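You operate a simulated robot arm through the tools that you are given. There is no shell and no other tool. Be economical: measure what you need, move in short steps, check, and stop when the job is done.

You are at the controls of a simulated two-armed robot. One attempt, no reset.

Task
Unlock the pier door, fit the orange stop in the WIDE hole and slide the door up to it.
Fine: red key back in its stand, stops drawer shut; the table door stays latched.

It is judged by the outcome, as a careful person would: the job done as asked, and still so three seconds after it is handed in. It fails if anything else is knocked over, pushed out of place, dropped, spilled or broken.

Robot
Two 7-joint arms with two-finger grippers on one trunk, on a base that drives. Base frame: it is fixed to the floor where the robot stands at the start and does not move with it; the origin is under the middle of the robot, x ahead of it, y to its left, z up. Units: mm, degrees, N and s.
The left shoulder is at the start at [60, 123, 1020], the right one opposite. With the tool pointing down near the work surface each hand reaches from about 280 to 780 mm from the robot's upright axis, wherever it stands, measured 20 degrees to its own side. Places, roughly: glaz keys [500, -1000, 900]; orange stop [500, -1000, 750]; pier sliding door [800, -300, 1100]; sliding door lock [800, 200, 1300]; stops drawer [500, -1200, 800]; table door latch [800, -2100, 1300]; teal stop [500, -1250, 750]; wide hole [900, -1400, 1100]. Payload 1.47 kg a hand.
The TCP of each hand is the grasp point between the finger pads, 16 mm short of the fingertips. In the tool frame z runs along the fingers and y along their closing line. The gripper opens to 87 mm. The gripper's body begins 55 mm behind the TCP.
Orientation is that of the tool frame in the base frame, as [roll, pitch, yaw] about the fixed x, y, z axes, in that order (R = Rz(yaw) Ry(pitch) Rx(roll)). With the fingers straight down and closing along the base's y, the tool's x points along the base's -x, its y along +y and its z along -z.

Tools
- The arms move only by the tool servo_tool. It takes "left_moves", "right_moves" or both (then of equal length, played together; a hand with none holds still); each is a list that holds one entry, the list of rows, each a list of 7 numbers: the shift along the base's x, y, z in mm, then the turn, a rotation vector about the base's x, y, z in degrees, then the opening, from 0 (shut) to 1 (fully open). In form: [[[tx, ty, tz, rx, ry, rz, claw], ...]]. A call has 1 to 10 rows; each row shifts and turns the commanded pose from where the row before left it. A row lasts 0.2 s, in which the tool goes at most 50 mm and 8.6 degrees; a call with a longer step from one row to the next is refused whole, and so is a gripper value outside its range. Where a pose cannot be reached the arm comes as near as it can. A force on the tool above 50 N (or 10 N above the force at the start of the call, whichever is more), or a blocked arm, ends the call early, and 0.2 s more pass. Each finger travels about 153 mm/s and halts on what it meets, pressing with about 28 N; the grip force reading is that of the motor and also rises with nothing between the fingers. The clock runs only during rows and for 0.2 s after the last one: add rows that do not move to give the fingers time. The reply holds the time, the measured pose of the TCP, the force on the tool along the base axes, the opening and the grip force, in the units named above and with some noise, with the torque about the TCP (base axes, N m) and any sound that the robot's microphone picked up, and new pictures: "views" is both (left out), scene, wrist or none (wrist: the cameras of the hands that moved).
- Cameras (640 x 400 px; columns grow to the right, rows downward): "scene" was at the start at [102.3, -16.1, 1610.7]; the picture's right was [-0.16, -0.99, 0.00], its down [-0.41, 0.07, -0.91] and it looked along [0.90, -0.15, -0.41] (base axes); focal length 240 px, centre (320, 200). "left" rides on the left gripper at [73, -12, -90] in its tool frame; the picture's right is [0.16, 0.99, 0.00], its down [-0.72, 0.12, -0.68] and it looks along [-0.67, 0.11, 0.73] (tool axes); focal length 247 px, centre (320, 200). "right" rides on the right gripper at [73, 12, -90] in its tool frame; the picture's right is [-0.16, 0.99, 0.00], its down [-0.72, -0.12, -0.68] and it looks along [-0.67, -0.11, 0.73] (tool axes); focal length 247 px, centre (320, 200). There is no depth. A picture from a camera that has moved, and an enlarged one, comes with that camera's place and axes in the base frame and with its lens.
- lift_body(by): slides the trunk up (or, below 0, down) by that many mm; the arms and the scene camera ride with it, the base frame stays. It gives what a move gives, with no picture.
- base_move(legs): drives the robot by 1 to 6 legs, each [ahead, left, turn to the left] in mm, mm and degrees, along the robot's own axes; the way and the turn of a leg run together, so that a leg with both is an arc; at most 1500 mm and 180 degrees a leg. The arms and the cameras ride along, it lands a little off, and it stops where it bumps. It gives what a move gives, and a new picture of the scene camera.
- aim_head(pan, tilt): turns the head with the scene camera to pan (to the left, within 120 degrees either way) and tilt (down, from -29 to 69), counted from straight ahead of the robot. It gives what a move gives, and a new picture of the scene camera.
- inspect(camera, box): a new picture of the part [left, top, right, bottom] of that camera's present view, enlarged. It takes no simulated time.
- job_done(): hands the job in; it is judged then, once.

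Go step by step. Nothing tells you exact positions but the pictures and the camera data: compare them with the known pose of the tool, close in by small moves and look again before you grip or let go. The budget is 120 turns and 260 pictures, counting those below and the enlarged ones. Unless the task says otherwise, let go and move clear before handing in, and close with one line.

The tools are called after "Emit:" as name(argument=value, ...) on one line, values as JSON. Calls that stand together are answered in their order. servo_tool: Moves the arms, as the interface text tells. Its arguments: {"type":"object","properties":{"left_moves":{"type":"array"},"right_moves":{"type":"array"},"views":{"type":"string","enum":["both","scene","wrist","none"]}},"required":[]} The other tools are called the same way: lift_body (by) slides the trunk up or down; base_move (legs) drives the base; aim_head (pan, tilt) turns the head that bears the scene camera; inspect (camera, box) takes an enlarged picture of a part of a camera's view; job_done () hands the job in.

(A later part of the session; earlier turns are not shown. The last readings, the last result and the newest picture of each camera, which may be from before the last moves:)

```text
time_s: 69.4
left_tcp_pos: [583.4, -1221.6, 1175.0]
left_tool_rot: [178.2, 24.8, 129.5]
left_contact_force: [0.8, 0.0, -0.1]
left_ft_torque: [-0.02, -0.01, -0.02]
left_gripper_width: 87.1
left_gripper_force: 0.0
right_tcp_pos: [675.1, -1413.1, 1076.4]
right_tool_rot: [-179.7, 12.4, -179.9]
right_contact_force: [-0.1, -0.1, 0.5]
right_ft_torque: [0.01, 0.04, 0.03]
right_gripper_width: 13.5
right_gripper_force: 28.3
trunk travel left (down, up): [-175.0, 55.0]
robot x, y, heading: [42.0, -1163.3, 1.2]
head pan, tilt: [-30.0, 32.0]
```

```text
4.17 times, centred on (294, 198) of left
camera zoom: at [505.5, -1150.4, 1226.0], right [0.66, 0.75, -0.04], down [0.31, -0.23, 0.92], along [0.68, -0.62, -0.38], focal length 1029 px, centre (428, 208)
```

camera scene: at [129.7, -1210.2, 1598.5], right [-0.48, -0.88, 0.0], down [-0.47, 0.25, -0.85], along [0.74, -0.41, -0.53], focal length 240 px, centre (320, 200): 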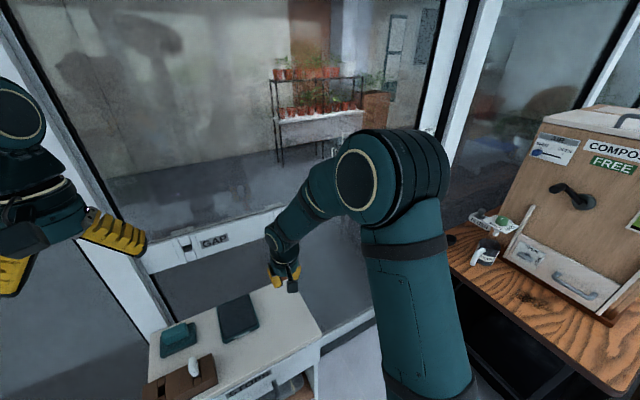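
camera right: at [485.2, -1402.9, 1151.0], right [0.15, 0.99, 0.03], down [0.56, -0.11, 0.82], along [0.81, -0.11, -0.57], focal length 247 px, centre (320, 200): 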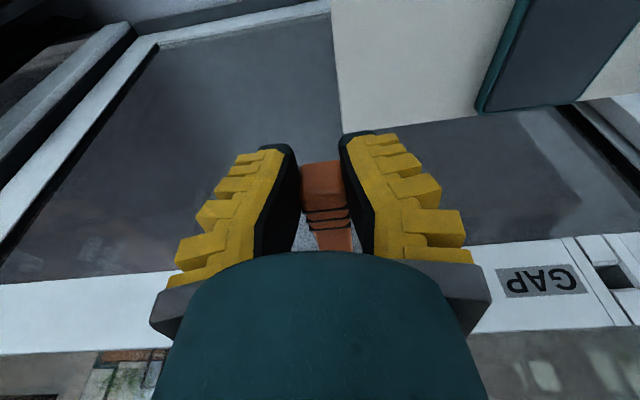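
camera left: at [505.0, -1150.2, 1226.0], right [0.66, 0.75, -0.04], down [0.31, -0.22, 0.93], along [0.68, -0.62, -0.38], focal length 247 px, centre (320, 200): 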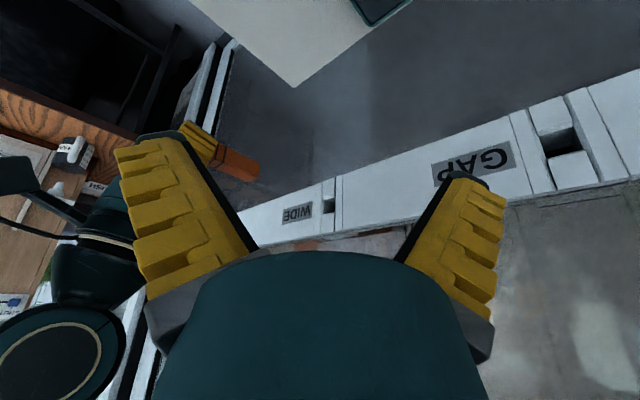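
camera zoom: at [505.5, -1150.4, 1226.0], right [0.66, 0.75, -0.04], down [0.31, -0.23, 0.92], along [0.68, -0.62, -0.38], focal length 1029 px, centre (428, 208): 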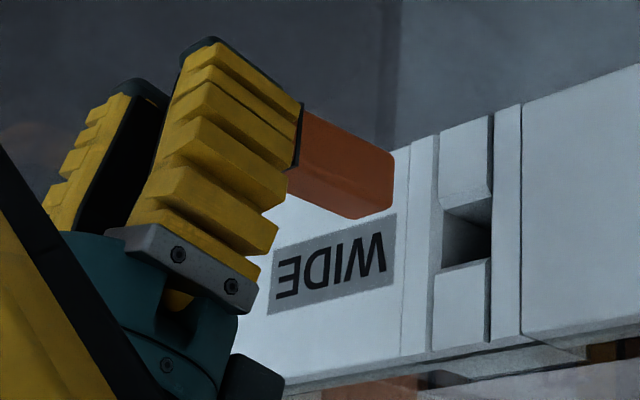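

Small corrections: about +4 mm in y and +3 mm in z. I apply them and advance 35 mm.

Emit:
servo_tool(right_moves=[[[5, 4, 3, 0, 0, 0, 0], [15, 0, 0, 0, 0, 0, 0], [15, 0, 0, 0, 0, 0, 0], [0, 0, 0, 0, 0, 0, 0]]], views="none")

Emit:
inspect(camera="left", box=[250, 160, 354, 238])

```text
time_s: 70.4
left_tcp_pos: [582.4, -1221.4, 1176.8]
left_tool_rot: [178.2, 24.8, 129.5]
left_contact_force: [1.0, -0.2, 0.2]
left_ft_torque: [0.0, 0.04, -0.04]
left_gripper_width: 86.9
left_gripper_force: 0.0
right_tcp_pos: [711.7, -1410.0, 1080.4]
right_tool_rot: [-179.5, 12.4, -179.9]
right_contact_force: [0.1, 0.7, -1.4]
right_ft_torque: [0.01, 0.0, -0.02]
right_gripper_width: 13.6
right_gripper_force: 28.4
trunk travel left (down, up): [-175.0, 55.0]
robot x, y, heading: [39.3, -1166.7, 1.1]
head pan, tilt: [-30.0, 32.0]
```

```text
5.13 times, centred on (302, 199) of left
camera zoom: at [505.2, -1150.5, 1226.1], right [0.66, 0.75, -0.04], down [0.31, -0.23, 0.92], along [0.68, -0.62, -0.38], focal length 1267 px, centre (412, 205)
```

zoom: 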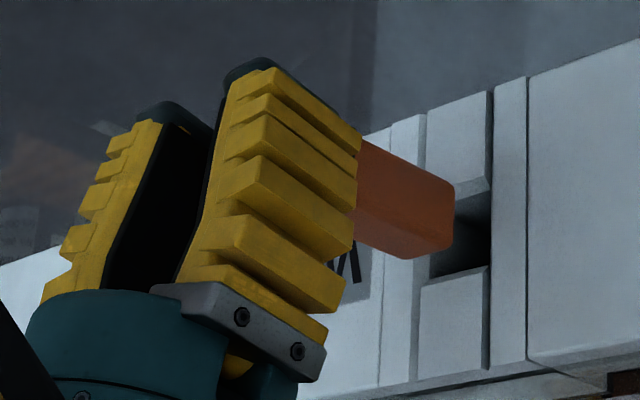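

Alignment now projects to the middle of the hole. I push in gently.

Emit:
servo_tool(right_moves=[[[10, 0, 1, 0, 0, 0, 0], [10, 0, 0, 0, 0, 0, 0], [8, 0, 0, 0, 0, 0, 0], [0, 0, 0, 0, 0, 0, 0]]], views="none")

Emit:
inspect(camera="left", box=[250, 160, 354, 238])

```text
time_s: 71.4
left_tcp_pos: [582.8, -1221.9, 1176.3]
left_tool_rot: [178.1, 24.8, 129.4]
left_contact_force: [0.1, -0.2, -0.3]
left_ft_torque: [0.03, 0.0, -0.01]
left_gripper_width: 86.9
left_gripper_force: 0.1
right_tcp_pos: [740.2, -1410.4, 1080.4]
right_tool_rot: [-179.5, 12.2, -179.9]
right_contact_force: [1.1, -3.1, -1.6]
right_ft_torque: [0.03, 0.15, -0.11]
right_gripper_width: 13.6
right_gripper_force: 28.2
trunk travel left (down, up): [-175.0, 55.0]
robot x, y, heading: [38.4, -1164.9, 0.9]
head pan, tilt: [-30.0, 32.0]
```

```text
5.13 times, centred on (302, 199) of left
camera zoom: at [505.7, -1150.8, 1225.9], right [0.66, 0.75, -0.04], down [0.31, -0.23, 0.92], along [0.68, -0.62, -0.38], focal length 1267 px, centre (412, 205)
```

zoom: 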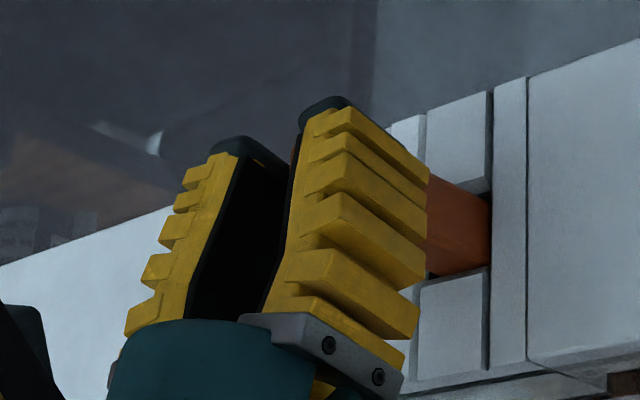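

The tip is entering and rubs lightly on the +y side. I shift 2 mm to -y and push further in small steps.

Emit:
servo_tool(right_moves=[[[0, -2.5, 0, 0, 0, 0, 0], [6, 0, 0, 0, 0, 0, 0], [6, 0, 0, 0, 0, 0, 0], [6, 0, 0, 0, 0, 0, 0], [0, 0, 0, 0, 0, 0, 0]]], views="none")

Emit:
inspect(camera="left", box=[250, 160, 354, 238])

```text
time_s: 72.6
left_tcp_pos: [584.0, -1221.2, 1175.8]
left_tool_rot: [178.2, 24.8, 129.5]
left_contact_force: [0.5, 0.0, 0.1]
left_ft_torque: [0.01, 0.02, 0.01]
left_gripper_width: 87.1
left_gripper_force: 0.1
right_tcp_pos: [757.5, -1413.2, 1081.4]
right_tool_rot: [-179.6, 12.2, -179.9]
right_contact_force: [-4.3, 0.4, -12.2]
right_ft_torque: [0.05, 0.68, 0.0]
right_gripper_width: 12.3
right_gripper_force: 28.5
trunk travel left (down, up): [-175.0, 55.0]
robot x, y, heading: [41.4, -1168.8, 1.2]
head pan, tilt: [-30.0, 32.0]
```

```text
5.13 times, centred on (302, 199) of left
camera zoom: at [506.1, -1150.7, 1225.7], right [0.66, 0.75, -0.04], down [0.31, -0.23, 0.92], along [0.68, -0.62, -0.38], focal length 1267 px, centre (412, 205)
```

zoom: 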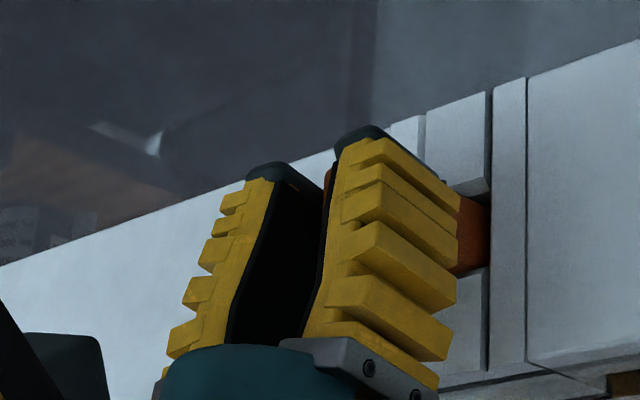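

It's pressing against the top of the hole; I lower 3 mm and continue.

Emit:
servo_tool(right_moves=[[[0, 0, -3, 0, 0, 0, 0], [5, 0, 0, 0, 0, 0, 0], [5, 0, 0, 0, 0, 0, 0], [5, 0, 0, 0, 0, 0, 0], [0, 0, 0, 0, 0, 0, 0]]], views="none")

Emit:
inspect(camera="left", box=[250, 160, 354, 238])

```text
time_s: 73.8
left_tcp_pos: [582.0, -1221.2, 1176.6]
left_tool_rot: [178.1, 24.9, 129.5]
left_contact_force: [0.4, -0.4, -0.3]
left_ft_torque: [0.0, 0.02, 0.02]
left_gripper_width: 87.4
left_gripper_force: 0.1
right_tcp_pos: [770.4, -1413.5, 1080.3]
right_tool_rot: [-179.5, 12.3, -179.9]
right_contact_force: [-14.1, 1.4, 1.5]
right_ft_torque: [0.03, -0.16, 0.11]
right_gripper_width: 14.9
right_gripper_force: 27.8
trunk travel left (down, up): [-175.0, 55.0]
robot x, y, heading: [39.3, -1165.0, 1.0]
head pan, tilt: [-30.0, 32.0]
```

```text
5.13 times, centred on (302, 199) of left
camera zoom: at [503.5, -1150.3, 1226.8], right [0.66, 0.75, -0.04], down [0.31, -0.23, 0.92], along [0.68, -0.62, -0.38], focal length 1267 px, centre (412, 205)
```

zoom: 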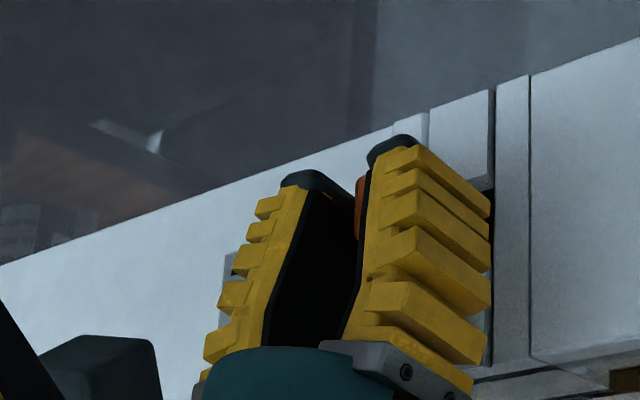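

Emit:
servo_tool(right_moves=[[[4, 0, 0, 0, 0, 0, 0], [4, 0, 0, 0, 0, 0, 0], [0, 0, 0, 0, 0, 0, 0]]], views="wrist")

Emit:
inspect(camera="left", box=[250, 160, 354, 238])

```text
time_s: 74.6
left_tcp_pos: [581.6, -1221.3, 1177.7]
left_tool_rot: [178.2, 24.9, 129.4]
left_contact_force: [-0.4, 0.5, 0.2]
left_ft_torque: [-0.03, 0.02, 0.01]
left_gripper_width: 86.9
left_gripper_force: 0.1
right_tcp_pos: [777.5, -1414.2, 1080.2]
right_tool_rot: [-179.5, 12.3, -179.9]
right_contact_force: [-21.9, 1.3, -3.0]
right_ft_torque: [-0.01, 0.28, 0.03]
right_gripper_width: 14.4
right_gripper_force: 28.3
trunk travel left (down, up): [-175.0, 55.0]
robot x, y, heading: [40.7, -1169.3, 1.3]
head pan, tilt: [-30.0, 32.0]
camera right: at [686.8, -1400.9, 1152.4], right [0.15, 0.99, 0.03], down [0.56, -0.11, 0.82], along [0.81, -0.11, -0.57], focal length 247 px, centre (320, 200)
```

right: 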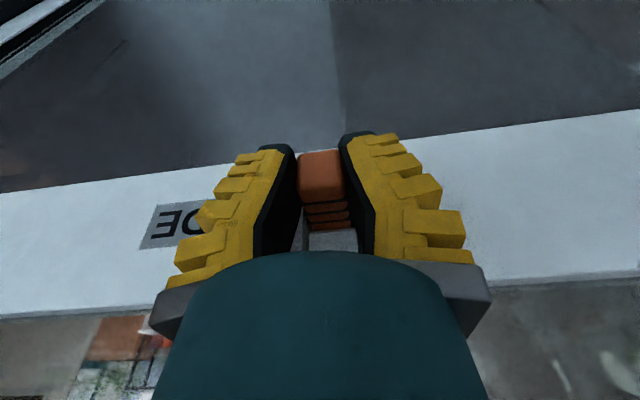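

```text
5.13 times, centred on (302, 199) of left
camera zoom: at [503.2, -1150.4, 1226.9], right [0.66, 0.75, -0.04], down [0.31, -0.23, 0.92], along [0.68, -0.62, -0.38], focal length 1267 px, centre (412, 205)
```

zoom: 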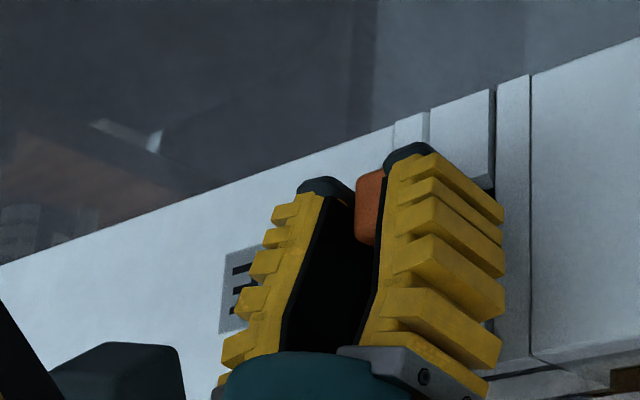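

The stop is in up to its rings and no longer advances. I release it and back off, then inspect.

Emit:
servo_tool(right_moves=[[[0, 0, 0, 0, 0, 0, 0.3], [0, 0, 0, 0, 0, 0, 0.5], [0, 0, 0, 0, 0, 0, 0.5], [-25, 0, 0, 0, 0, 0, 0.5], [-40, 0, 0, 0, 0, 0, 0.5], [-45, 0, 0, 0, 0, 0, 0.5], [-45, 0, 0, 0, 0, 0, 0.5]]], views="wrist")

Emit:
inspect(camera="left", box=[250, 160, 354, 238])

```text
time_s: 76.2
left_tcp_pos: [581.2, -1221.1, 1176.7]
left_tool_rot: [178.3, 24.9, 129.5]
left_contact_force: [-0.6, 0.1, 0.4]
left_ft_torque: [-0.02, -0.05, 0.01]
left_gripper_width: 86.8
left_gripper_force: 0.1
right_tcp_pos: [626.6, -1411.7, 1084.6]
right_tool_rot: [-179.5, 12.4, -179.9]
right_contact_force: [-0.5, 1.1, 0.1]
right_ft_torque: [-0.02, -0.03, -0.04]
right_gripper_width: 49.2
right_gripper_force: 3.5
trunk travel left (down, up): [-175.0, 55.0]
robot x, y, heading: [44.2, -1165.0, 1.3]
head pan, tilt: [-30.0, 32.0]
camera right: at [534.5, -1398.6, 1155.5], right [0.15, 0.99, 0.03], down [0.56, -0.11, 0.82], along [0.81, -0.11, -0.57], focal length 247 px, centre (320, 200)
```

right: 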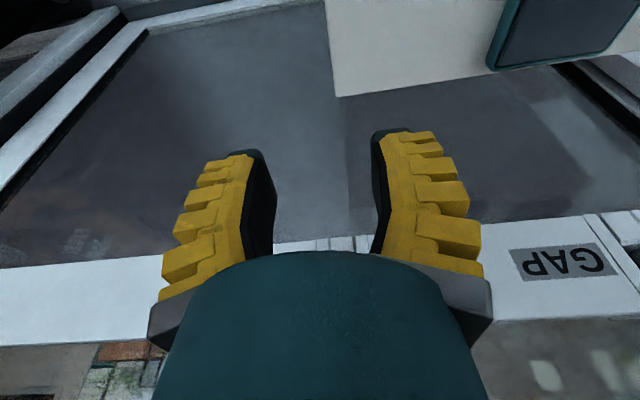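

```text
5.13 times, centred on (302, 199) of left
camera zoom: at [504.2, -1150.3, 1226.5], right [0.66, 0.75, -0.04], down [0.31, -0.23, 0.92], along [0.68, -0.62, -0.38], focal length 1267 px, centre (412, 205)
```

zoom: 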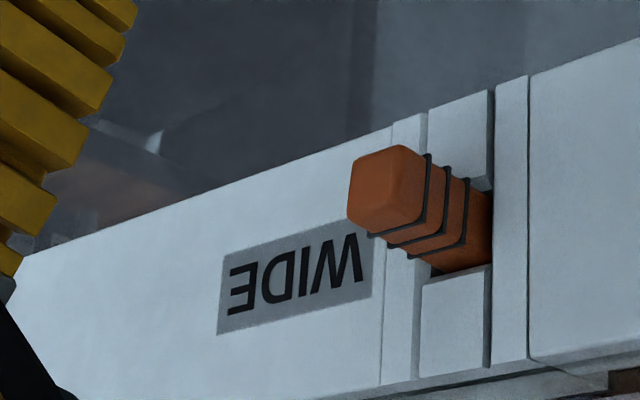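

The stop is seated in the WIDE hole but protrudes somewhat; I push on its end with closed fingers to make sure it's fully home.

Emit:
servo_tool(right_moves=[[[0, 0, -9, 0, 0, 0, 0], [30, 0, 0, 0, 0, 0, 0], [30, 0, 0, 0, 0, 0, 0], [30, 0, 0, 0, 0, 0, 0], [15, 0, 0, 0, 0, 0, 0], [8, 0, 0, 0, 0, 0, 0], [8, 0, 0, 0, 0, 0, 0], [0, 0, 0, 0, 0, 0, 0]]], views="none")

Emit:
inspect(camera="left", box=[250, 160, 354, 238])

```text
time_s: 78.0
left_tcp_pos: [582.9, -1221.4, 1176.2]
left_tool_rot: [178.1, 24.9, 129.5]
left_contact_force: [0.1, 0.6, 0.2]
left_ft_torque: [-0.01, 0.03, -0.01]
left_gripper_width: 86.9
left_gripper_force: 0.0
right_tcp_pos: [747.1, -1412.2, 1070.3]
right_tool_rot: [-179.5, 12.3, -179.8]
right_contact_force: [-0.5, -0.5, -0.3]
right_ft_torque: [-0.04, -0.04, 0.02]
right_gripper_width: 0.0
right_gripper_force: 28.1
trunk travel left (down, up): [-175.0, 55.0]
robot x, y, heading: [38.8, -1163.9, 1.2]
head pan, tilt: [-30.0, 32.0]
```

```text
5.13 times, centred on (302, 199) of left
camera zoom: at [505.2, -1150.4, 1226.1], right [0.66, 0.75, -0.04], down [0.31, -0.23, 0.92], along [0.68, -0.62, -0.38], focal length 1267 px, centre (412, 205)
```

zoom: 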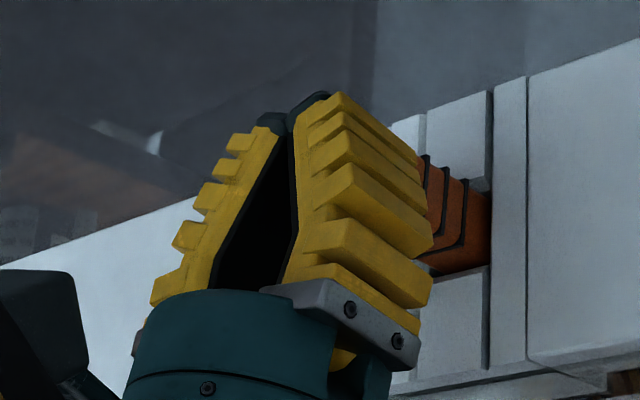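

Emit:
servo_tool(right_moves=[[[5, 0, 0, 0, 0, 0, 0], [5, 0, 0, 0, 0, 0, 0], [5, 0, 0, 0, 0, 0, 0], [5, 0, 0, 0, 0, 0, 0], [5, 0, 0, 0, 0, 0, 0], [0, 0, 0, 0, 0, 0, 0]]], views="none")

Emit:
inspect(camera="left", box=[250, 160, 354, 238])

```text
time_s: 79.0
left_tcp_pos: [578.4, -1222.3, 1177.4]
left_tool_rot: [178.1, 24.9, 129.3]
left_contact_force: [0.1, -0.5, -0.4]
left_ft_torque: [-0.01, 0.01, -0.01]
left_gripper_width: 86.9
left_gripper_force: 0.0
right_tcp_pos: [756.6, -1412.4, 1070.8]
right_tool_rot: [-179.6, 11.0, -179.9]
right_contact_force: [-28.3, 2.6, 5.0]
right_ft_torque: [0.02, 0.02, 0.1]
right_gripper_width: 6.1
right_gripper_force: 27.6
trunk travel left (down, up): [-175.0, 55.0]
robot x, y, heading: [38.8, -1167.2, 1.2]
head pan, tilt: [-30.0, 32.0]
stopped in row 5 (right hand): the force on the tool passed its limit at 55 N (the readings are from after the stop); the commanded pose is now the measured one
```

```text
5.13 times, centred on (302, 199) of left
camera zoom: at [501.0, -1150.5, 1227.3], right [0.66, 0.75, -0.04], down [0.31, -0.23, 0.93], along [0.68, -0.63, -0.38], focal length 1267 px, centre (412, 205)
```

zoom: 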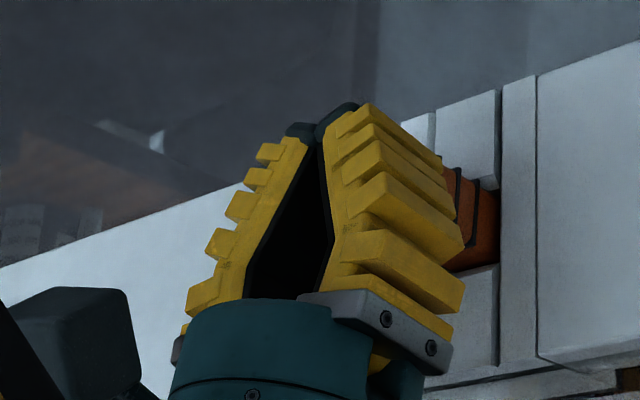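

The stop is bottomed out. I withdraw both hands and then drive to the lock.

Emit:
servo_tool(right_moves=[[[-40, 0, 0, 0, 0, 0, 0.3], [-45, 0, 0, 0, 0, 0, 0.3], [-45, 0, 0, 0, 0, 0, 0.3], [-30, 10, 30, 0, 6, 0, 0.3], [-30, 10, 30, 0, 6, 0, 0.3], [-20, 10, 35, 0, 0, 0, 0.3], [-20, 0, 35, 0, 0, 0, 0.3]]], left_moves=[[[0, 0, 0, 0, 0, 0, 1], [0, 0, 0, 0, 0, 0, 1], [-35, 25, 15, 4.2, 4.9, 2.7, 1], [-35, 25, 15, 4.2, 4.9, 2.7, 1], [-35, 25, 15, 4.2, 4.9, 2.7, 1], [-35, 25, 15, 4.2, 4.9, 2.7, 1], [-20, 30, 0, 0, 0, 8, 1]]], views="none")

Emit:
inspect(camera="scene", box=[100, 180, 340, 300])

Emit:
servo_tool(left_moves=[[[-10, 15, 20, 0, 0, 8, 1], [0, 15, 20, 0, 0, 8, 1], [0, 15, 20, 0, 0, 8, 1], [0, 15, 20, 0, 0, 8, 1], [0, 15, 0, 0, 0, 8, 1]]], views="none")

Emit:
base_move(legs=[[-200, 0, 0], [0, 1100, 0]])

Emit:
aim_head(pan=10, tilt=20)

```text
time_s: 80.7
left_tcp_pos: [422.3, -1090.0, 1233.7]
left_tool_rot: [-179.9, -1.0, 148.9]
left_contact_force: [-1.0, -0.3, 0.6]
left_ft_torque: [0.01, 0.0, -0.04]
left_gripper_width: 87.0
left_gripper_force: 0.1
right_tcp_pos: [529.7, -1384.8, 1200.2]
right_tool_rot: [-179.5, -0.6, -179.9]
right_contact_force: [-0.3, 0.5, 0.6]
right_ft_torque: [0.0, -0.02, -0.01]
right_gripper_width: 32.2
right_gripper_force: 4.6
trunk travel left (down, up): [-175.0, 55.0]
robot x, y, heading: [37.2, -1164.6, 1.3]
head pan, tilt: [-30.0, 32.0]
```

```text
2.67 times, centred on (220, 240) of scene
camera zoom: at [126.9, -1209.3, 1598.7], right [-0.48, -0.88, 0.0], down [-0.46, 0.25, -0.85], along [0.74, -0.41, -0.53], focal length 640 px, centre (587, 93)
```

zoom: 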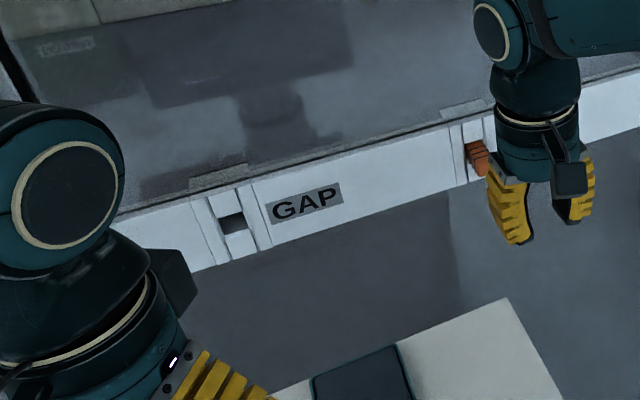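

```text
time_s: 81.8
left_tcp_pos: [412.2, -1014.6, 1314.9]
left_tool_rot: [-179.8, -0.9, -171.0]
left_contact_force: [-0.4, 0.1, 0.2]
left_ft_torque: [-0.01, 0.0, 0.02]
left_gripper_width: 87.1
left_gripper_force: 0.0
right_tcp_pos: [530.8, -1385.0, 1198.2]
right_tool_rot: [-179.6, -0.7, -180.0]
right_contact_force: [0.2, 0.2, -0.6]
right_ft_torque: [0.0, 0.0, -0.03]
right_gripper_width: 32.4
right_gripper_force: 4.2
trunk travel left (down, up): [-175.0, 55.0]
robot x, y, heading: [44.3, -1165.3, 1.2]
head pan, tilt: [-30.0, 32.0]
```

```text
time_s: 93.0
left_tcp_pos: [179.6, 83.3, 1314.8]
left_tool_rot: [-179.8, -0.9, -170.6]
left_contact_force: [0.1, -0.1, 0.8]
left_ft_torque: [0.03, -0.03, 0.0]
left_gripper_width: 87.3
left_gripper_force: 0.0
right_tcp_pos: [301.1, -287.5, 1200.1]
right_tool_rot: [-179.7, -0.6, -179.5]
right_contact_force: [-0.1, 1.2, -0.1]
right_ft_torque: [0.0, 0.01, 0.02]
right_gripper_width: 32.2
right_gripper_force: 4.6
trunk travel left (down, up): [-175.0, 55.0]
robot x, y, heading: [-195.7, -71.7, 1.7]
head pan, tilt: [-30.0, 32.0]
camera scene: at [-102.6, -115.3, 1598.5], right [-0.47, -0.88, 0.0], down [-0.47, 0.25, -0.85], along [0.75, -0.4, -0.53], focal length 240 px, centre (320, 200)
```

scene: 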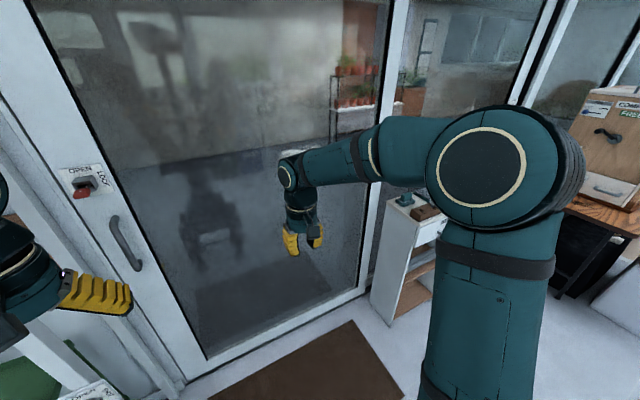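

```text
time_s: 94.1
left_tcp_pos: [179.7, 82.5, 1314.3]
left_tool_rot: [-179.8, -1.0, -170.7]
left_contact_force: [-0.4, -0.5, -1.2]
left_ft_torque: [0.01, 0.0, -0.05]
left_gripper_width: 87.0
left_gripper_force: 0.1
right_tcp_pos: [301.7, -287.1, 1198.6]
right_tool_rot: [-179.6, -0.5, -179.4]
right_contact_force: [0.1, 0.4, -0.2]
right_ft_torque: [-0.03, 0.02, 0.01]
right_gripper_width: 32.4
right_gripper_force: 4.1
trunk travel left (down, up): [-175.0, 55.0]
robot x, y, heading: [-192.0, -73.7, 1.6]
head pan, tilt: [10.0, 20.0]
camera scene: at [-90.2, -54.0, 1617.7], right [0.2, -0.98, 0.0], down [-0.34, -0.07, -0.94], along [0.92, 0.19, -0.34], focal length 240 px, centre (320, 200)
```

scene: 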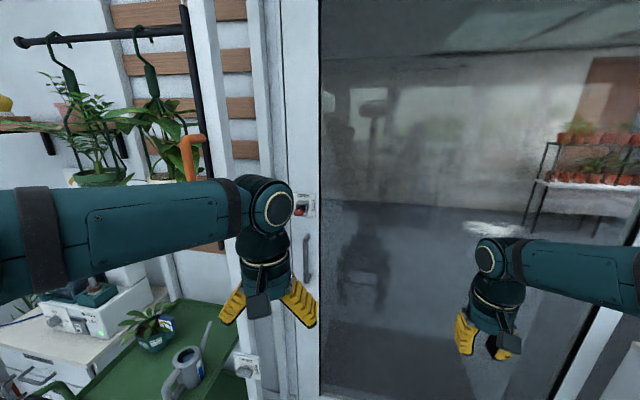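

The key is at about [735, 198, 1252]. I drive closer and bring the left hand's camera near the lock for a close look.

Emit:
base_move(legs=[[190, 0, -1.5]])

Emit:
servo_tool(left_moves=[[[30, 15, 10, 0, 0, -8, 1], [30, 15, 10, 0, 0, 0, 1], [30, 15, 10, 0, 0, 0, 1], [30, 15, 5, 0, 0, 0, 1], [30, 15, 0, 0, 0, 0, 1], [30, 10, 0, 0, 0, 0, 1]]])

```text
time_s: 95.6
left_tcp_pos: [376.7, 76.0, 1314.7]
left_tool_rot: [-180.0, -0.8, -172.4]
left_contact_force: [-0.1, 0.2, -0.7]
left_ft_torque: [0.01, 0.05, 0.0]
left_gripper_width: 87.1
left_gripper_force: 0.0
right_tcp_pos: [487.5, -298.2, 1198.3]
right_tool_rot: [-179.7, -0.7, 179.0]
right_contact_force: [0.6, 0.4, 0.5]
right_ft_torque: [0.01, 0.01, 0.03]
right_gripper_width: 32.3
right_gripper_force: 4.6
trunk travel left (down, up): [-175.0, 55.0]
robot x, y, heading: [-0.6, -66.8, 0.3]
head pan, tilt: [10.0, 20.0]
camera scene: at [103.7, -53.9, 1617.7], right [0.17, -0.98, 0.0], down [-0.34, -0.06, -0.94], along [0.93, 0.16, -0.34], focal length 240 px, centre (320, 200)
```

scene: 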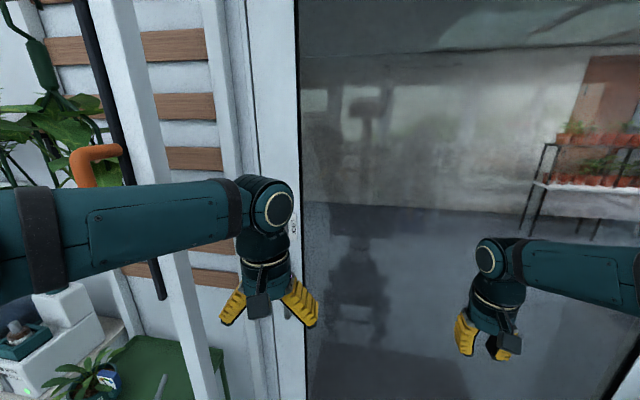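

```text
time_s: 97.0
left_tcp_pos: [556.7, 156.3, 1348.1]
left_tool_rot: [-179.9, -0.9, 179.7]
left_contact_force: [-0.1, -0.3, -0.1]
left_ft_torque: [-0.02, 0.0, 0.0]
left_gripper_width: 87.0
left_gripper_force: 0.1
right_tcp_pos: [489.6, -297.0, 1198.0]
right_tool_rot: [-179.5, -0.7, 178.9]
right_contact_force: [-0.3, 0.1, 0.4]
right_ft_torque: [-0.01, 0.02, -0.03]
right_gripper_width: 32.1
right_gripper_force: 4.8
trunk travel left (down, up): [-175.0, 55.0]
robot x, y, heading: [2.3, -67.0, 0.2]
head pan, tilt: [10.0, 20.0]
camera scene: at [104.5, -54.0, 1617.6], right [0.17, -0.98, 0.0], down [-0.34, -0.06, -0.94], along [0.92, 0.16, -0.34], focal length 240 px, centre (320, 200)
camera left: at [484.9, 145.2, 1438.7], right [-0.15, 0.99, 0.0], down [0.74, 0.11, 0.67], along [0.66, 0.1, -0.74], focal length 247 px, centre (320, 200)
```

scene: 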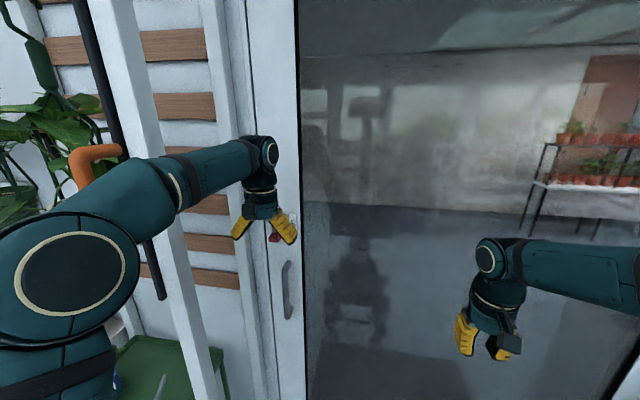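
left: 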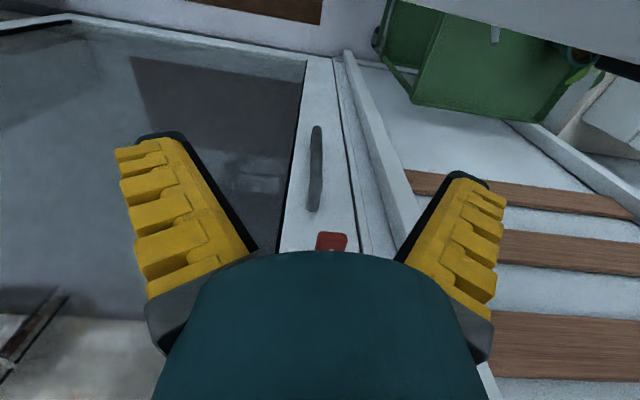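

I take a close look at the lock face from the head and left wrist.

Emit:
inspect(camera="scene", box=[250, 200, 310, 250])

Emit:
inspect(camera="left", box=[290, 210, 370, 260])

```text
8.00 times, centred on (280, 225) of scene
camera zoom: at [104.5, -54.0, 1617.6], right [0.17, -0.98, 0.0], down [-0.34, -0.06, -0.94], along [0.92, 0.16, -0.34], focal length 1918 px, centre (640, 0)
```

zoom: 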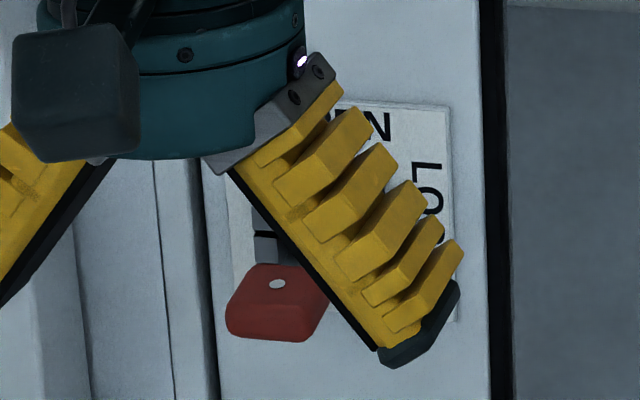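

```text
8.00 times, centred on (330, 235) of left
camera zoom: at [484.9, 145.2, 1438.7], right [-0.15, 0.99, 0.0], down [0.74, 0.11, 0.67], along [0.66, 0.1, -0.74], focal length 1976 px, centre (240, -80)
```

zoom: 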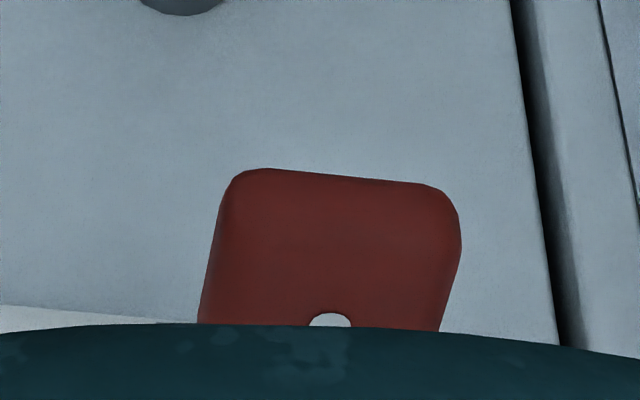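

The key's flat head is horizontal, about at x 680–718, y 190, z 1270. I bring the left hand in front of it pointing forward, fingers above and below the head, camera to the left.

Emit:
servo_tool(left_moves=[[[0, 3, -8, 4.91, -4.91, -4.91, 1], [0, 3, -8, 4.91, -4.91, -4.91, 1], [0, 3, -8, 4.91, -4.91, -4.91, 1], [0, 3, -8, 4.91, -4.91, -4.91, 1], [0, 3, -8, 4.91, -4.91, -4.91, 1], [0, 3, -8, 4.91, -4.91, -4.91, 1], [0, 3, -8, 4.91, -4.91, -4.91, 1], [0, 3, -8, 4.91, -4.91, -4.91, 1], [0, 3, -8, 4.91, -4.91, -4.91, 1], [0, 3, -5, 4.91, -4.91, -4.91, 1]]], views="none")

Emit:
servo_tool(left_moves=[[[0, 3, 0, 4.91, -4.91, -4.91, 1], [0, 2, 0, 4.91, -4.91, -4.91, 1], [0, 0, 0, 4.91, -4.91, -4.91, 1], [0, 0, 0, 4.91, -4.91, -4.91, 1], [0, 0, 0, 0, 0, 0, 1]]])

```text
time_s: 99.2
left_tcp_pos: [557.1, 191.1, 1270.4]
left_tool_rot: [114.4, 15.0, 114.6]
left_contact_force: [-0.1, 0.1, 0.2]
left_ft_torque: [-0.02, -0.01, 0.0]
left_gripper_width: 86.8
left_gripper_force: 0.0
right_tcp_pos: [488.0, -296.8, 1199.9]
right_tool_rot: [-179.5, -0.7, 179.0]
right_contact_force: [-0.5, -0.8, -0.9]
right_ft_torque: [0.01, -0.04, 0.0]
right_gripper_width: 32.5
right_gripper_force: 4.6
trunk travel left (down, up): [-175.0, 55.0]
robot x, y, heading: [0.4, -73.0, -0.1]
head pan, tilt: [10.0, 20.0]
```

```text
time_s: 100.4
left_tcp_pos: [564.6, 176.0, 1240.8]
left_tool_rot: [102.2, 4.3, 97.6]
left_contact_force: [-0.1, -0.5, -0.4]
left_ft_torque: [0.01, 0.01, 0.02]
left_gripper_width: 87.1
left_gripper_force: 0.2
left hand out of reach, approached as far as the arm can: row 3, 4
right_tcp_pos: [489.1, -298.8, 1197.8]
right_tool_rot: [-179.5, -0.6, 178.9]
right_contact_force: [0.4, -0.6, -0.3]
right_ft_torque: [0.02, 0.03, -0.03]
right_gripper_width: 32.5
right_gripper_force: 4.5
trunk travel left (down, up): [-175.0, 55.0]
robot x, y, heading: [0.3, -67.6, 0.2]
head pan, tilt: [10.0, 20.0]
camera scene: at [104.1, -55.5, 1617.7], right [0.17, -0.98, 0.0], down [-0.34, -0.06, -0.94], along [0.92, 0.16, -0.34], focal length 240 px, centre (320, 200)
camera left: at [465.7, 237.0, 1243.0], right [0.18, 0.26, 0.95], down [-0.54, -0.78, 0.31], along [0.82, -0.57, 0.0], focal length 247 px, centre (320, 200)
```

scene: 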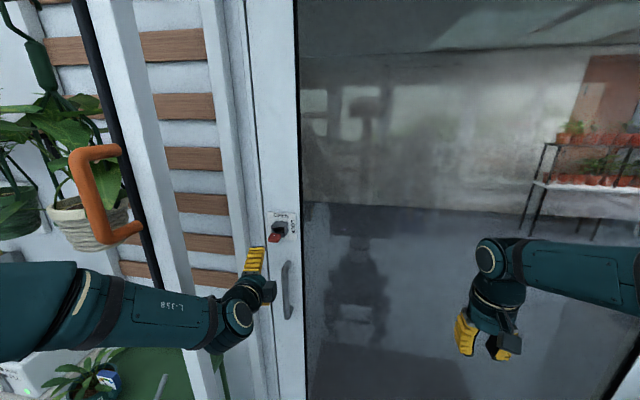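
left: 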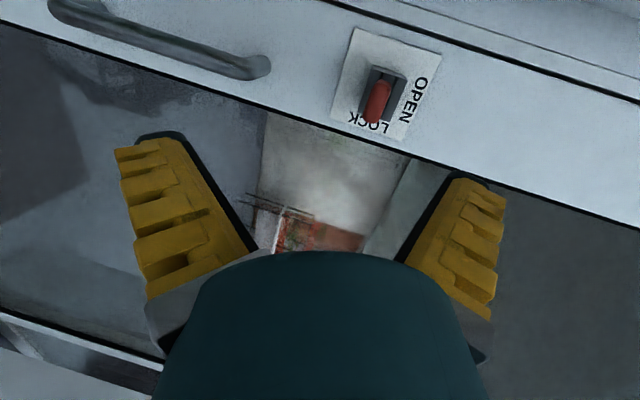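

The left arm reached its limit about 14° short of the wanted turn. I try whether moving a little forward and inward makes it reachable.

Emit:
servo_tool(left_moves=[[[20, 0, 0, 0, 0, 0, 1], [20, 0, 0, 0, 0, 0, 1], [20, 0, 0, 0, 0, 0, 1], [0, 0, 0, 0, 0, 0, 1]]], views="wrist")

```text
time_s: 101.4
left_tcp_pos: [624.6, 175.5, 1242.6]
left_tool_rot: [102.1, 4.4, 97.6]
left_contact_force: [0.3, 0.1, -0.5]
left_ft_torque: [0.01, -0.02, -0.03]
left_gripper_width: 87.0
left_gripper_force: 0.1
right_tcp_pos: [488.3, -297.9, 1199.2]
right_tool_rot: [-179.6, -0.6, 179.0]
right_contact_force: [-0.5, 0.7, -0.1]
right_ft_torque: [0.03, 0.0, 0.03]
right_gripper_width: 32.3
right_gripper_force: 4.5
trunk travel left (down, up): [-175.0, 55.0]
robot x, y, heading: [-3.5, -69.3, 0.0]
head pan, tilt: [10.0, 20.0]
camera left: at [524.4, 236.2, 1244.0], right [0.18, 0.26, 0.95], down [-0.54, -0.78, 0.31], along [0.82, -0.57, 0.0], focal length 247 px, centre (320, 200)
```

left: 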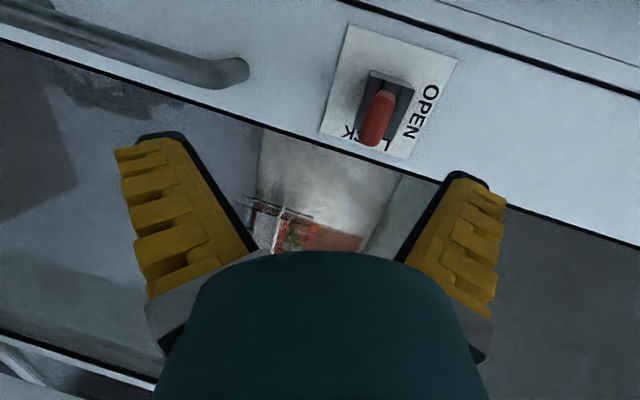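

It moves fine forward; I now try to finish leveling while raising to the key's height.

Emit:
servo_tool(left_moves=[[[0, 5, 10, 0, -4, -2.2, 1], [0, 5, 10, 0, -4, -2.2, 1], [0, 4, 8, 0, -4, -2.2, 1], [0, 0, 0, 0, 0, 0, 1]]], views="wrist")

```text
time_s: 102.4
left_tcp_pos: [625.1, 189.9, 1270.1]
left_tool_rot: [90.2, 5.2, 90.0]
left_contact_force: [0.4, 0.6, 0.1]
left_ft_torque: [0.01, -0.04, 0.02]
left_gripper_width: 87.1
left_gripper_force: 0.1
right_tcp_pos: [487.8, -296.8, 1198.7]
right_tool_rot: [-179.6, -0.6, 179.0]
right_contact_force: [0.6, -0.9, -0.1]
right_ft_torque: [0.01, -0.01, -0.01]
right_gripper_width: 32.2
right_gripper_force: 4.6
trunk travel left (down, up): [-175.0, 55.0]
robot x, y, heading: [-2.7, -69.6, 0.1]
head pan, tilt: [10.0, 20.0]
camera left: at [534.7, 263.2, 1251.9], right [0.0, 0.25, 0.97], down [-0.68, -0.71, 0.18], along [0.73, -0.66, 0.17], focal length 247 px, centre (320, 200)
```

left: 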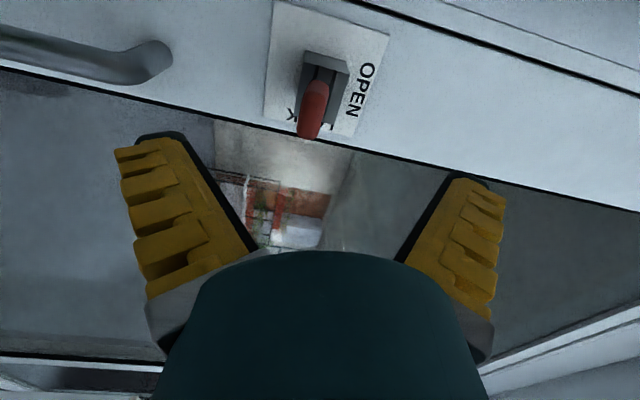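

Level now. I fix the small roll, and approach to x≈690.

Emit:
servo_tool(left_moves=[[[15, 0, -2, 5.2, 0, 0, 1], [15, 0, 0, 0, 0, 0, 1], [15, 0, 0, 0, 0, 0, 1], [10, 0, 0, 0, 0, 0, 1], [0, 0, 0, 0, 0, 0, 1]]])

```text
time_s: 103.6
left_tcp_pos: [679.8, 190.6, 1266.9]
left_tool_rot: [90.1, -0.2, 90.0]
left_contact_force: [-0.3, 0.3, -0.8]
left_ft_torque: [0.0, -0.01, -0.02]
left_gripper_width: 86.9
left_gripper_force: 0.0
right_tcp_pos: [486.6, -298.0, 1198.0]
right_tool_rot: [-179.6, -0.5, 179.0]
right_contact_force: [-0.2, -0.6, -0.3]
right_ft_torque: [0.01, -0.02, 0.01]
right_gripper_width: 32.2
right_gripper_force: 4.6
trunk travel left (down, up): [-175.0, 55.0]
robot x, y, heading: [-1.7, -68.4, 0.1]
head pan, tilt: [10.0, 20.0]
camera scene: at [102.8, -53.8, 1617.7], right [0.17, -0.98, 0.0], down [-0.34, -0.06, -0.94], along [0.93, 0.16, -0.34], focal length 240 px, centre (320, 200)
camera left: at [589.5, 262.8, 1255.8], right [0.0, 0.16, 0.99], down [-0.68, -0.72, 0.12], along [0.73, -0.67, 0.1], focal length 247 px, centre (320, 200)
```

scene: 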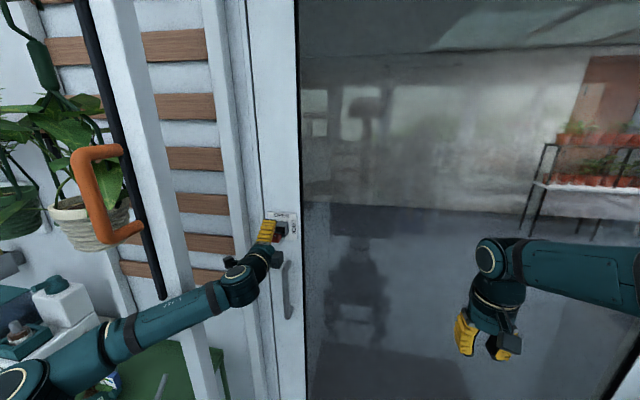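
left: 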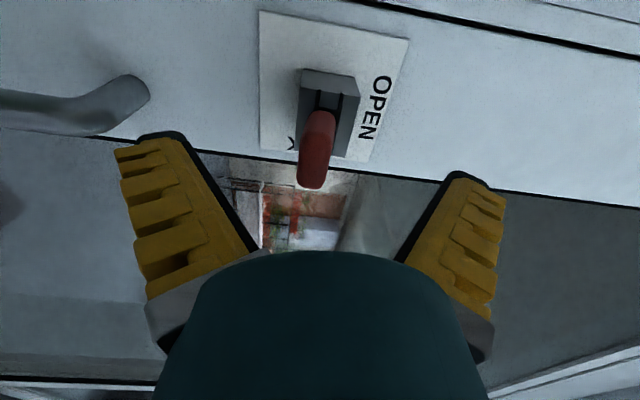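

The key head front is near x≈700 and centred between the fingers. I advance about 28 mm and look.

Emit:
servo_tool(left_moves=[[[14, 0, -1, 0, 0, 0, 0.8], [12, 0, 0, 0, 0, 0, 0.6], [0, 0, 0, 0, 0, 0, 0.6], [0, 0, 0, 0, 0, 0, 0.6]]], views="wrist")

Emit:
inspect(camera="scene", box=[230, 195, 310, 255])

```text
time_s: 104.6
left_tcp_pos: [698.7, 185.9, 1269.7]
left_tool_rot: [89.8, 0.0, 89.8]
left_contact_force: [0.3, -0.1, 1.3]
left_ft_torque: [-0.01, -0.01, -0.01]
left_gripper_width: 57.4
left_gripper_force: 3.8
right_tcp_pos: [482.2, -299.1, 1201.4]
right_tool_rot: [-179.6, -0.4, 179.0]
right_contact_force: [0.3, -0.6, 0.3]
right_ft_torque: [-0.02, 0.0, -0.01]
right_gripper_width: 32.4
right_gripper_force: 5.1
trunk travel left (down, up): [-175.0, 55.0]
robot x, y, heading: [2.3, -69.4, -0.1]
head pan, tilt: [10.0, 20.0]
camera left: at [608.6, 260.4, 1257.9], right [0.0, 0.16, 0.99], down [-0.68, -0.72, 0.11], along [0.73, -0.67, 0.11], focal length 247 px, centre (320, 200)
```

left: 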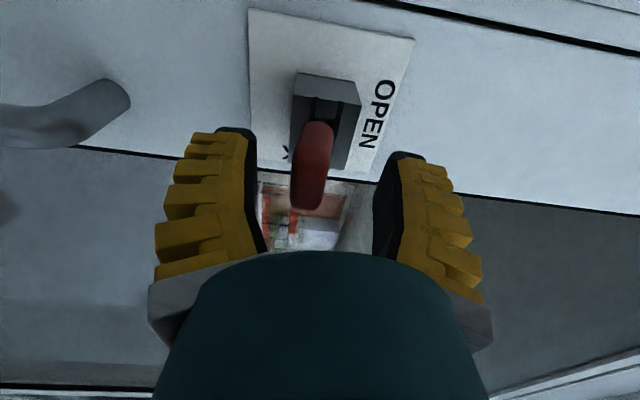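

```text
6.67 times, centred on (270, 225) of scene
camera zoom: at [94.6, -55.8, 1618.1], right [0.18, -0.98, 0.0], down [-0.33, -0.06, -0.94], along [0.93, 0.17, -0.34], focal length 1599 px, centre (653, 33)
```

zoom: 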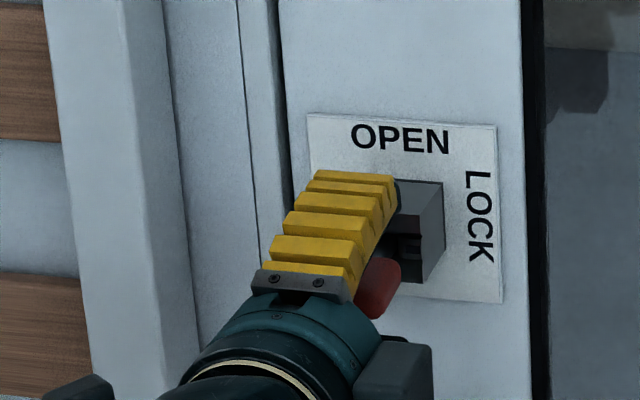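

The key head is between the fingers, slightly low. I shift 4 mm down and close.

Emit:
servo_tool(left_moves=[[[0, -3, -4, 0, 0, 0, 0.5], [0, 0, 0, 0, 0, 0, 0.3], [0, 0, 0, 0, 0, 0, 0.15], [0, 0, 0, 0, 0, 0, 0], [0, 0, 0, 0, 0, 0, 0]]], views="wrist")

```text
time_s: 105.8
left_tcp_pos: [699.6, 181.4, 1267.4]
left_tool_rot: [89.8, -0.3, 89.7]
left_contact_force: [-4.1, -0.9, 6.4]
left_ft_torque: [0.0, -0.16, -0.01]
left_gripper_width: 9.4
left_gripper_force: 28.2
right_tcp_pos: [483.4, -301.8, 1201.6]
right_tool_rot: [-179.8, -0.3, 178.9]
right_contact_force: [0.0, 0.4, -0.8]
right_ft_torque: [0.01, 0.0, 0.0]
right_gripper_width: 32.5
right_gripper_force: 4.1
trunk travel left (down, up): [-175.0, 55.0]
robot x, y, heading: [0.9, -69.1, -0.1]
head pan, tilt: [10.0, 20.0]
camera left: at [610.8, 255.3, 1255.6], right [0.0, 0.15, 0.99], down [-0.68, -0.72, 0.11], along [0.73, -0.67, 0.11], focal length 247 px, centre (320, 200)
```

left: 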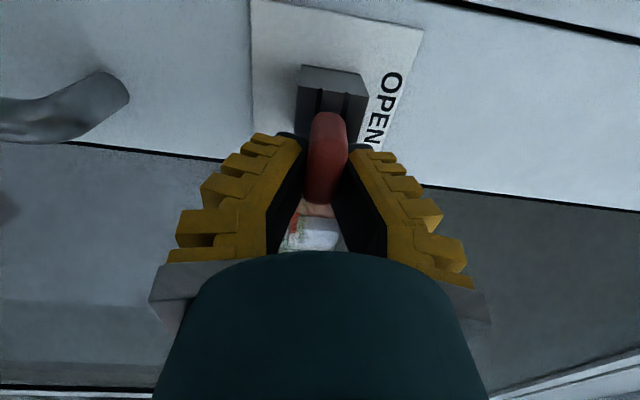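

The key is gripped. I turn it counter-clockwise (LOCK → OPEN) a little and check the torque.

Emit:
servo_tool(left_moves=[[[0, 0.1, 0.9, -8.2, 0, 0, 0], [0, 0.2, 0.9, -8.2, 0, 0, 0], [0, 0.3, 0.9, -8.2, 0, 0, 0], [0, 0, 0, 0, 0, 0, 0]]], views="wrist")

```text
time_s: 106.8
left_tcp_pos: [700.4, 182.1, 1270.1]
left_tool_rot: [89.9, 24.4, 89.6]
left_contact_force: [-5.1, -8.6, 12.5]
left_ft_torque: [0.14, -0.37, -0.41]
left_gripper_width: 10.8
left_gripper_force: 27.7
right_tcp_pos: [483.2, -301.1, 1200.6]
right_tool_rot: [-179.8, -0.5, 178.9]
right_contact_force: [0.1, -0.3, 0.2]
right_ft_torque: [-0.01, -0.01, 0.0]
right_gripper_width: 32.2
right_gripper_force: 4.3
trunk travel left (down, up): [-175.0, 55.0]
robot x, y, heading: [-1.0, -70.6, 0.3]
head pan, tilt: [10.0, 20.0]
camera left: at [611.2, 244.0, 1227.5], right [0.0, 0.55, 0.83], down [-0.69, -0.61, 0.4], along [0.73, -0.57, 0.38], focal length 247 px, centre (320, 200)
```

left: 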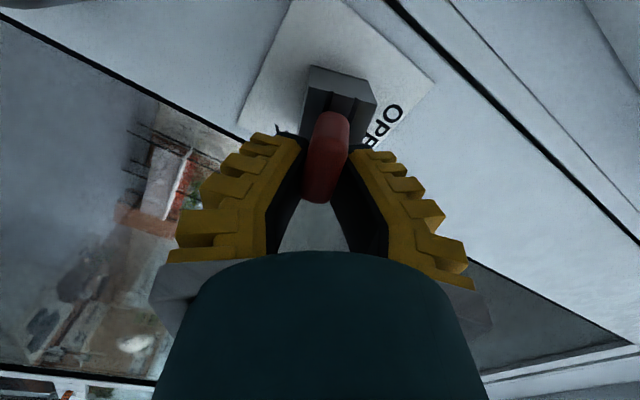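

The key and core turn together with little torque. I continue to 90°.

Emit:
servo_tool(left_moves=[[[0, -0.5, 1.5, -8.2, 0, 0, 0], [0, 0, 1.2, -8.2, 0, 0, 0], [0, 0.3, 1, -8.2, 0, 0, 0], [0, 0.5, 0.6, -8.2, 0, 0, 0], [0, 0, 0, 0, 0, 0, 0]]], views="none")

Emit:
servo_tool(left_moves=[[[0, 0.5, 0.4, -8.2, 0, 0, 0], [0, 0.6, 0.3, -8.2, 0, 0, 0], [0, 0.6, 0.2, -8.2, 0, 0, 0], [0, 0.6, 0, -8, 0, 0, 0], [0, 0, 0, 0, 0, 0, 0]]], views="wrist")

```text
time_s: 108.0
left_tcp_pos: [697.7, 184.2, 1275.3]
left_tool_rot: [89.3, 57.2, 89.2]
left_contact_force: [-0.1, -2.7, 7.1]
left_ft_torque: [0.08, -0.3, -0.12]
left_gripper_width: 6.3
left_gripper_force: 28.2
right_tcp_pos: [481.5, -301.5, 1201.6]
right_tool_rot: [-179.9, -0.3, 178.9]
right_contact_force: [-0.9, 0.0, -0.1]
right_ft_torque: [-0.01, 0.01, 0.04]
right_gripper_width: 32.2
right_gripper_force: 4.5
trunk travel left (down, up): [-175.0, 55.0]
robot x, y, heading: [0.4, -67.6, -0.1]
head pan, tilt: [10.0, 20.0]
```

```text
time_s: 109.2
left_tcp_pos: [697.3, 187.3, 1277.9]
left_tool_rot: [8.8, 89.4, 8.7]
left_contact_force: [0.0, 2.4, 11.1]
left_ft_torque: [0.07, -0.42, 0.09]
left_gripper_width: 7.7
left_gripper_force: 28.4
right_tcp_pos: [479.5, -301.6, 1200.8]
right_tool_rot: [-179.8, -0.2, 179.0]
right_contact_force: [0.4, 0.0, -0.6]
right_ft_torque: [0.0, 0.0, -0.01]
right_gripper_width: 32.4
right_gripper_force: 4.8
trunk travel left (down, up): [-175.0, 55.0]
robot x, y, heading: [-2.9, -70.4, 0.1]
head pan, tilt: [10.0, 20.0]
camera left: at [607.8, 176.5, 1204.0], right [0.0, 0.99, -0.16], down [-0.69, 0.12, 0.72], along [0.73, 0.11, 0.68], focal length 247 px, centre (320, 200)
```

left: 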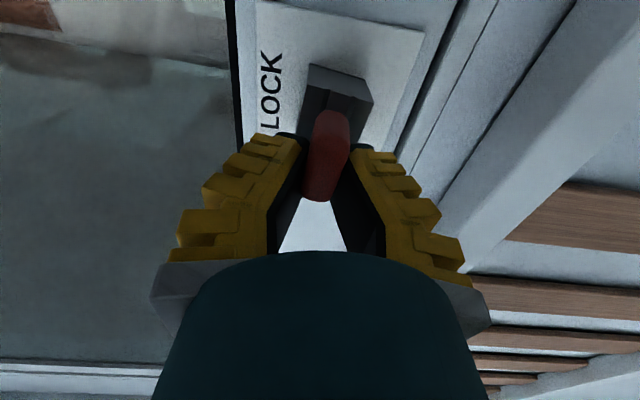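

Emit:
inspect(camera="scene", box=[230, 195, 310, 255])

Emit:
inspect(camera="left", box=[250, 20, 410, 140])

```text
6.67 times, centred on (270, 225) of scene
camera zoom: at [92.5, -58.7, 1618.5], right [0.18, -0.98, 0.0], down [-0.33, -0.06, -0.94], along [0.93, 0.17, -0.34], focal length 1599 px, centre (653, 33)
```

zoom: 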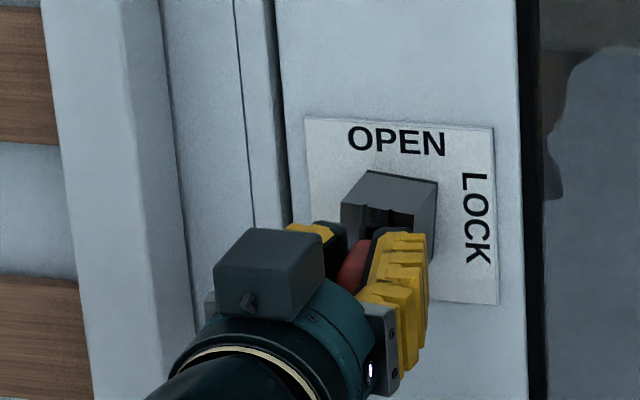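

```text
3.33 times, centred on (330, 80) of left
camera zoom: at [607.8, 176.5, 1204.0], right [0.0, 0.99, -0.16], down [-0.69, 0.12, 0.72], along [0.73, 0.11, 0.68], focal length 823 px, centre (287, 600)
```

zoom: 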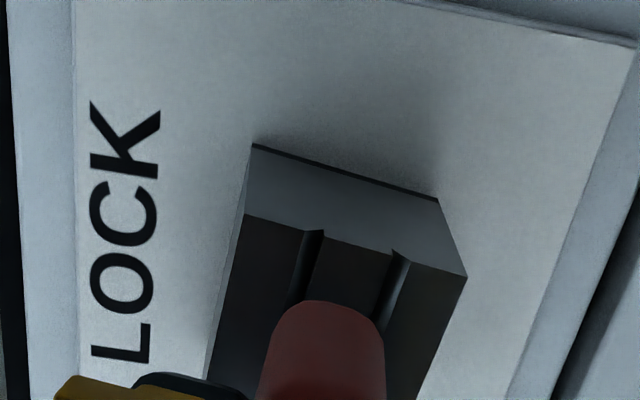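

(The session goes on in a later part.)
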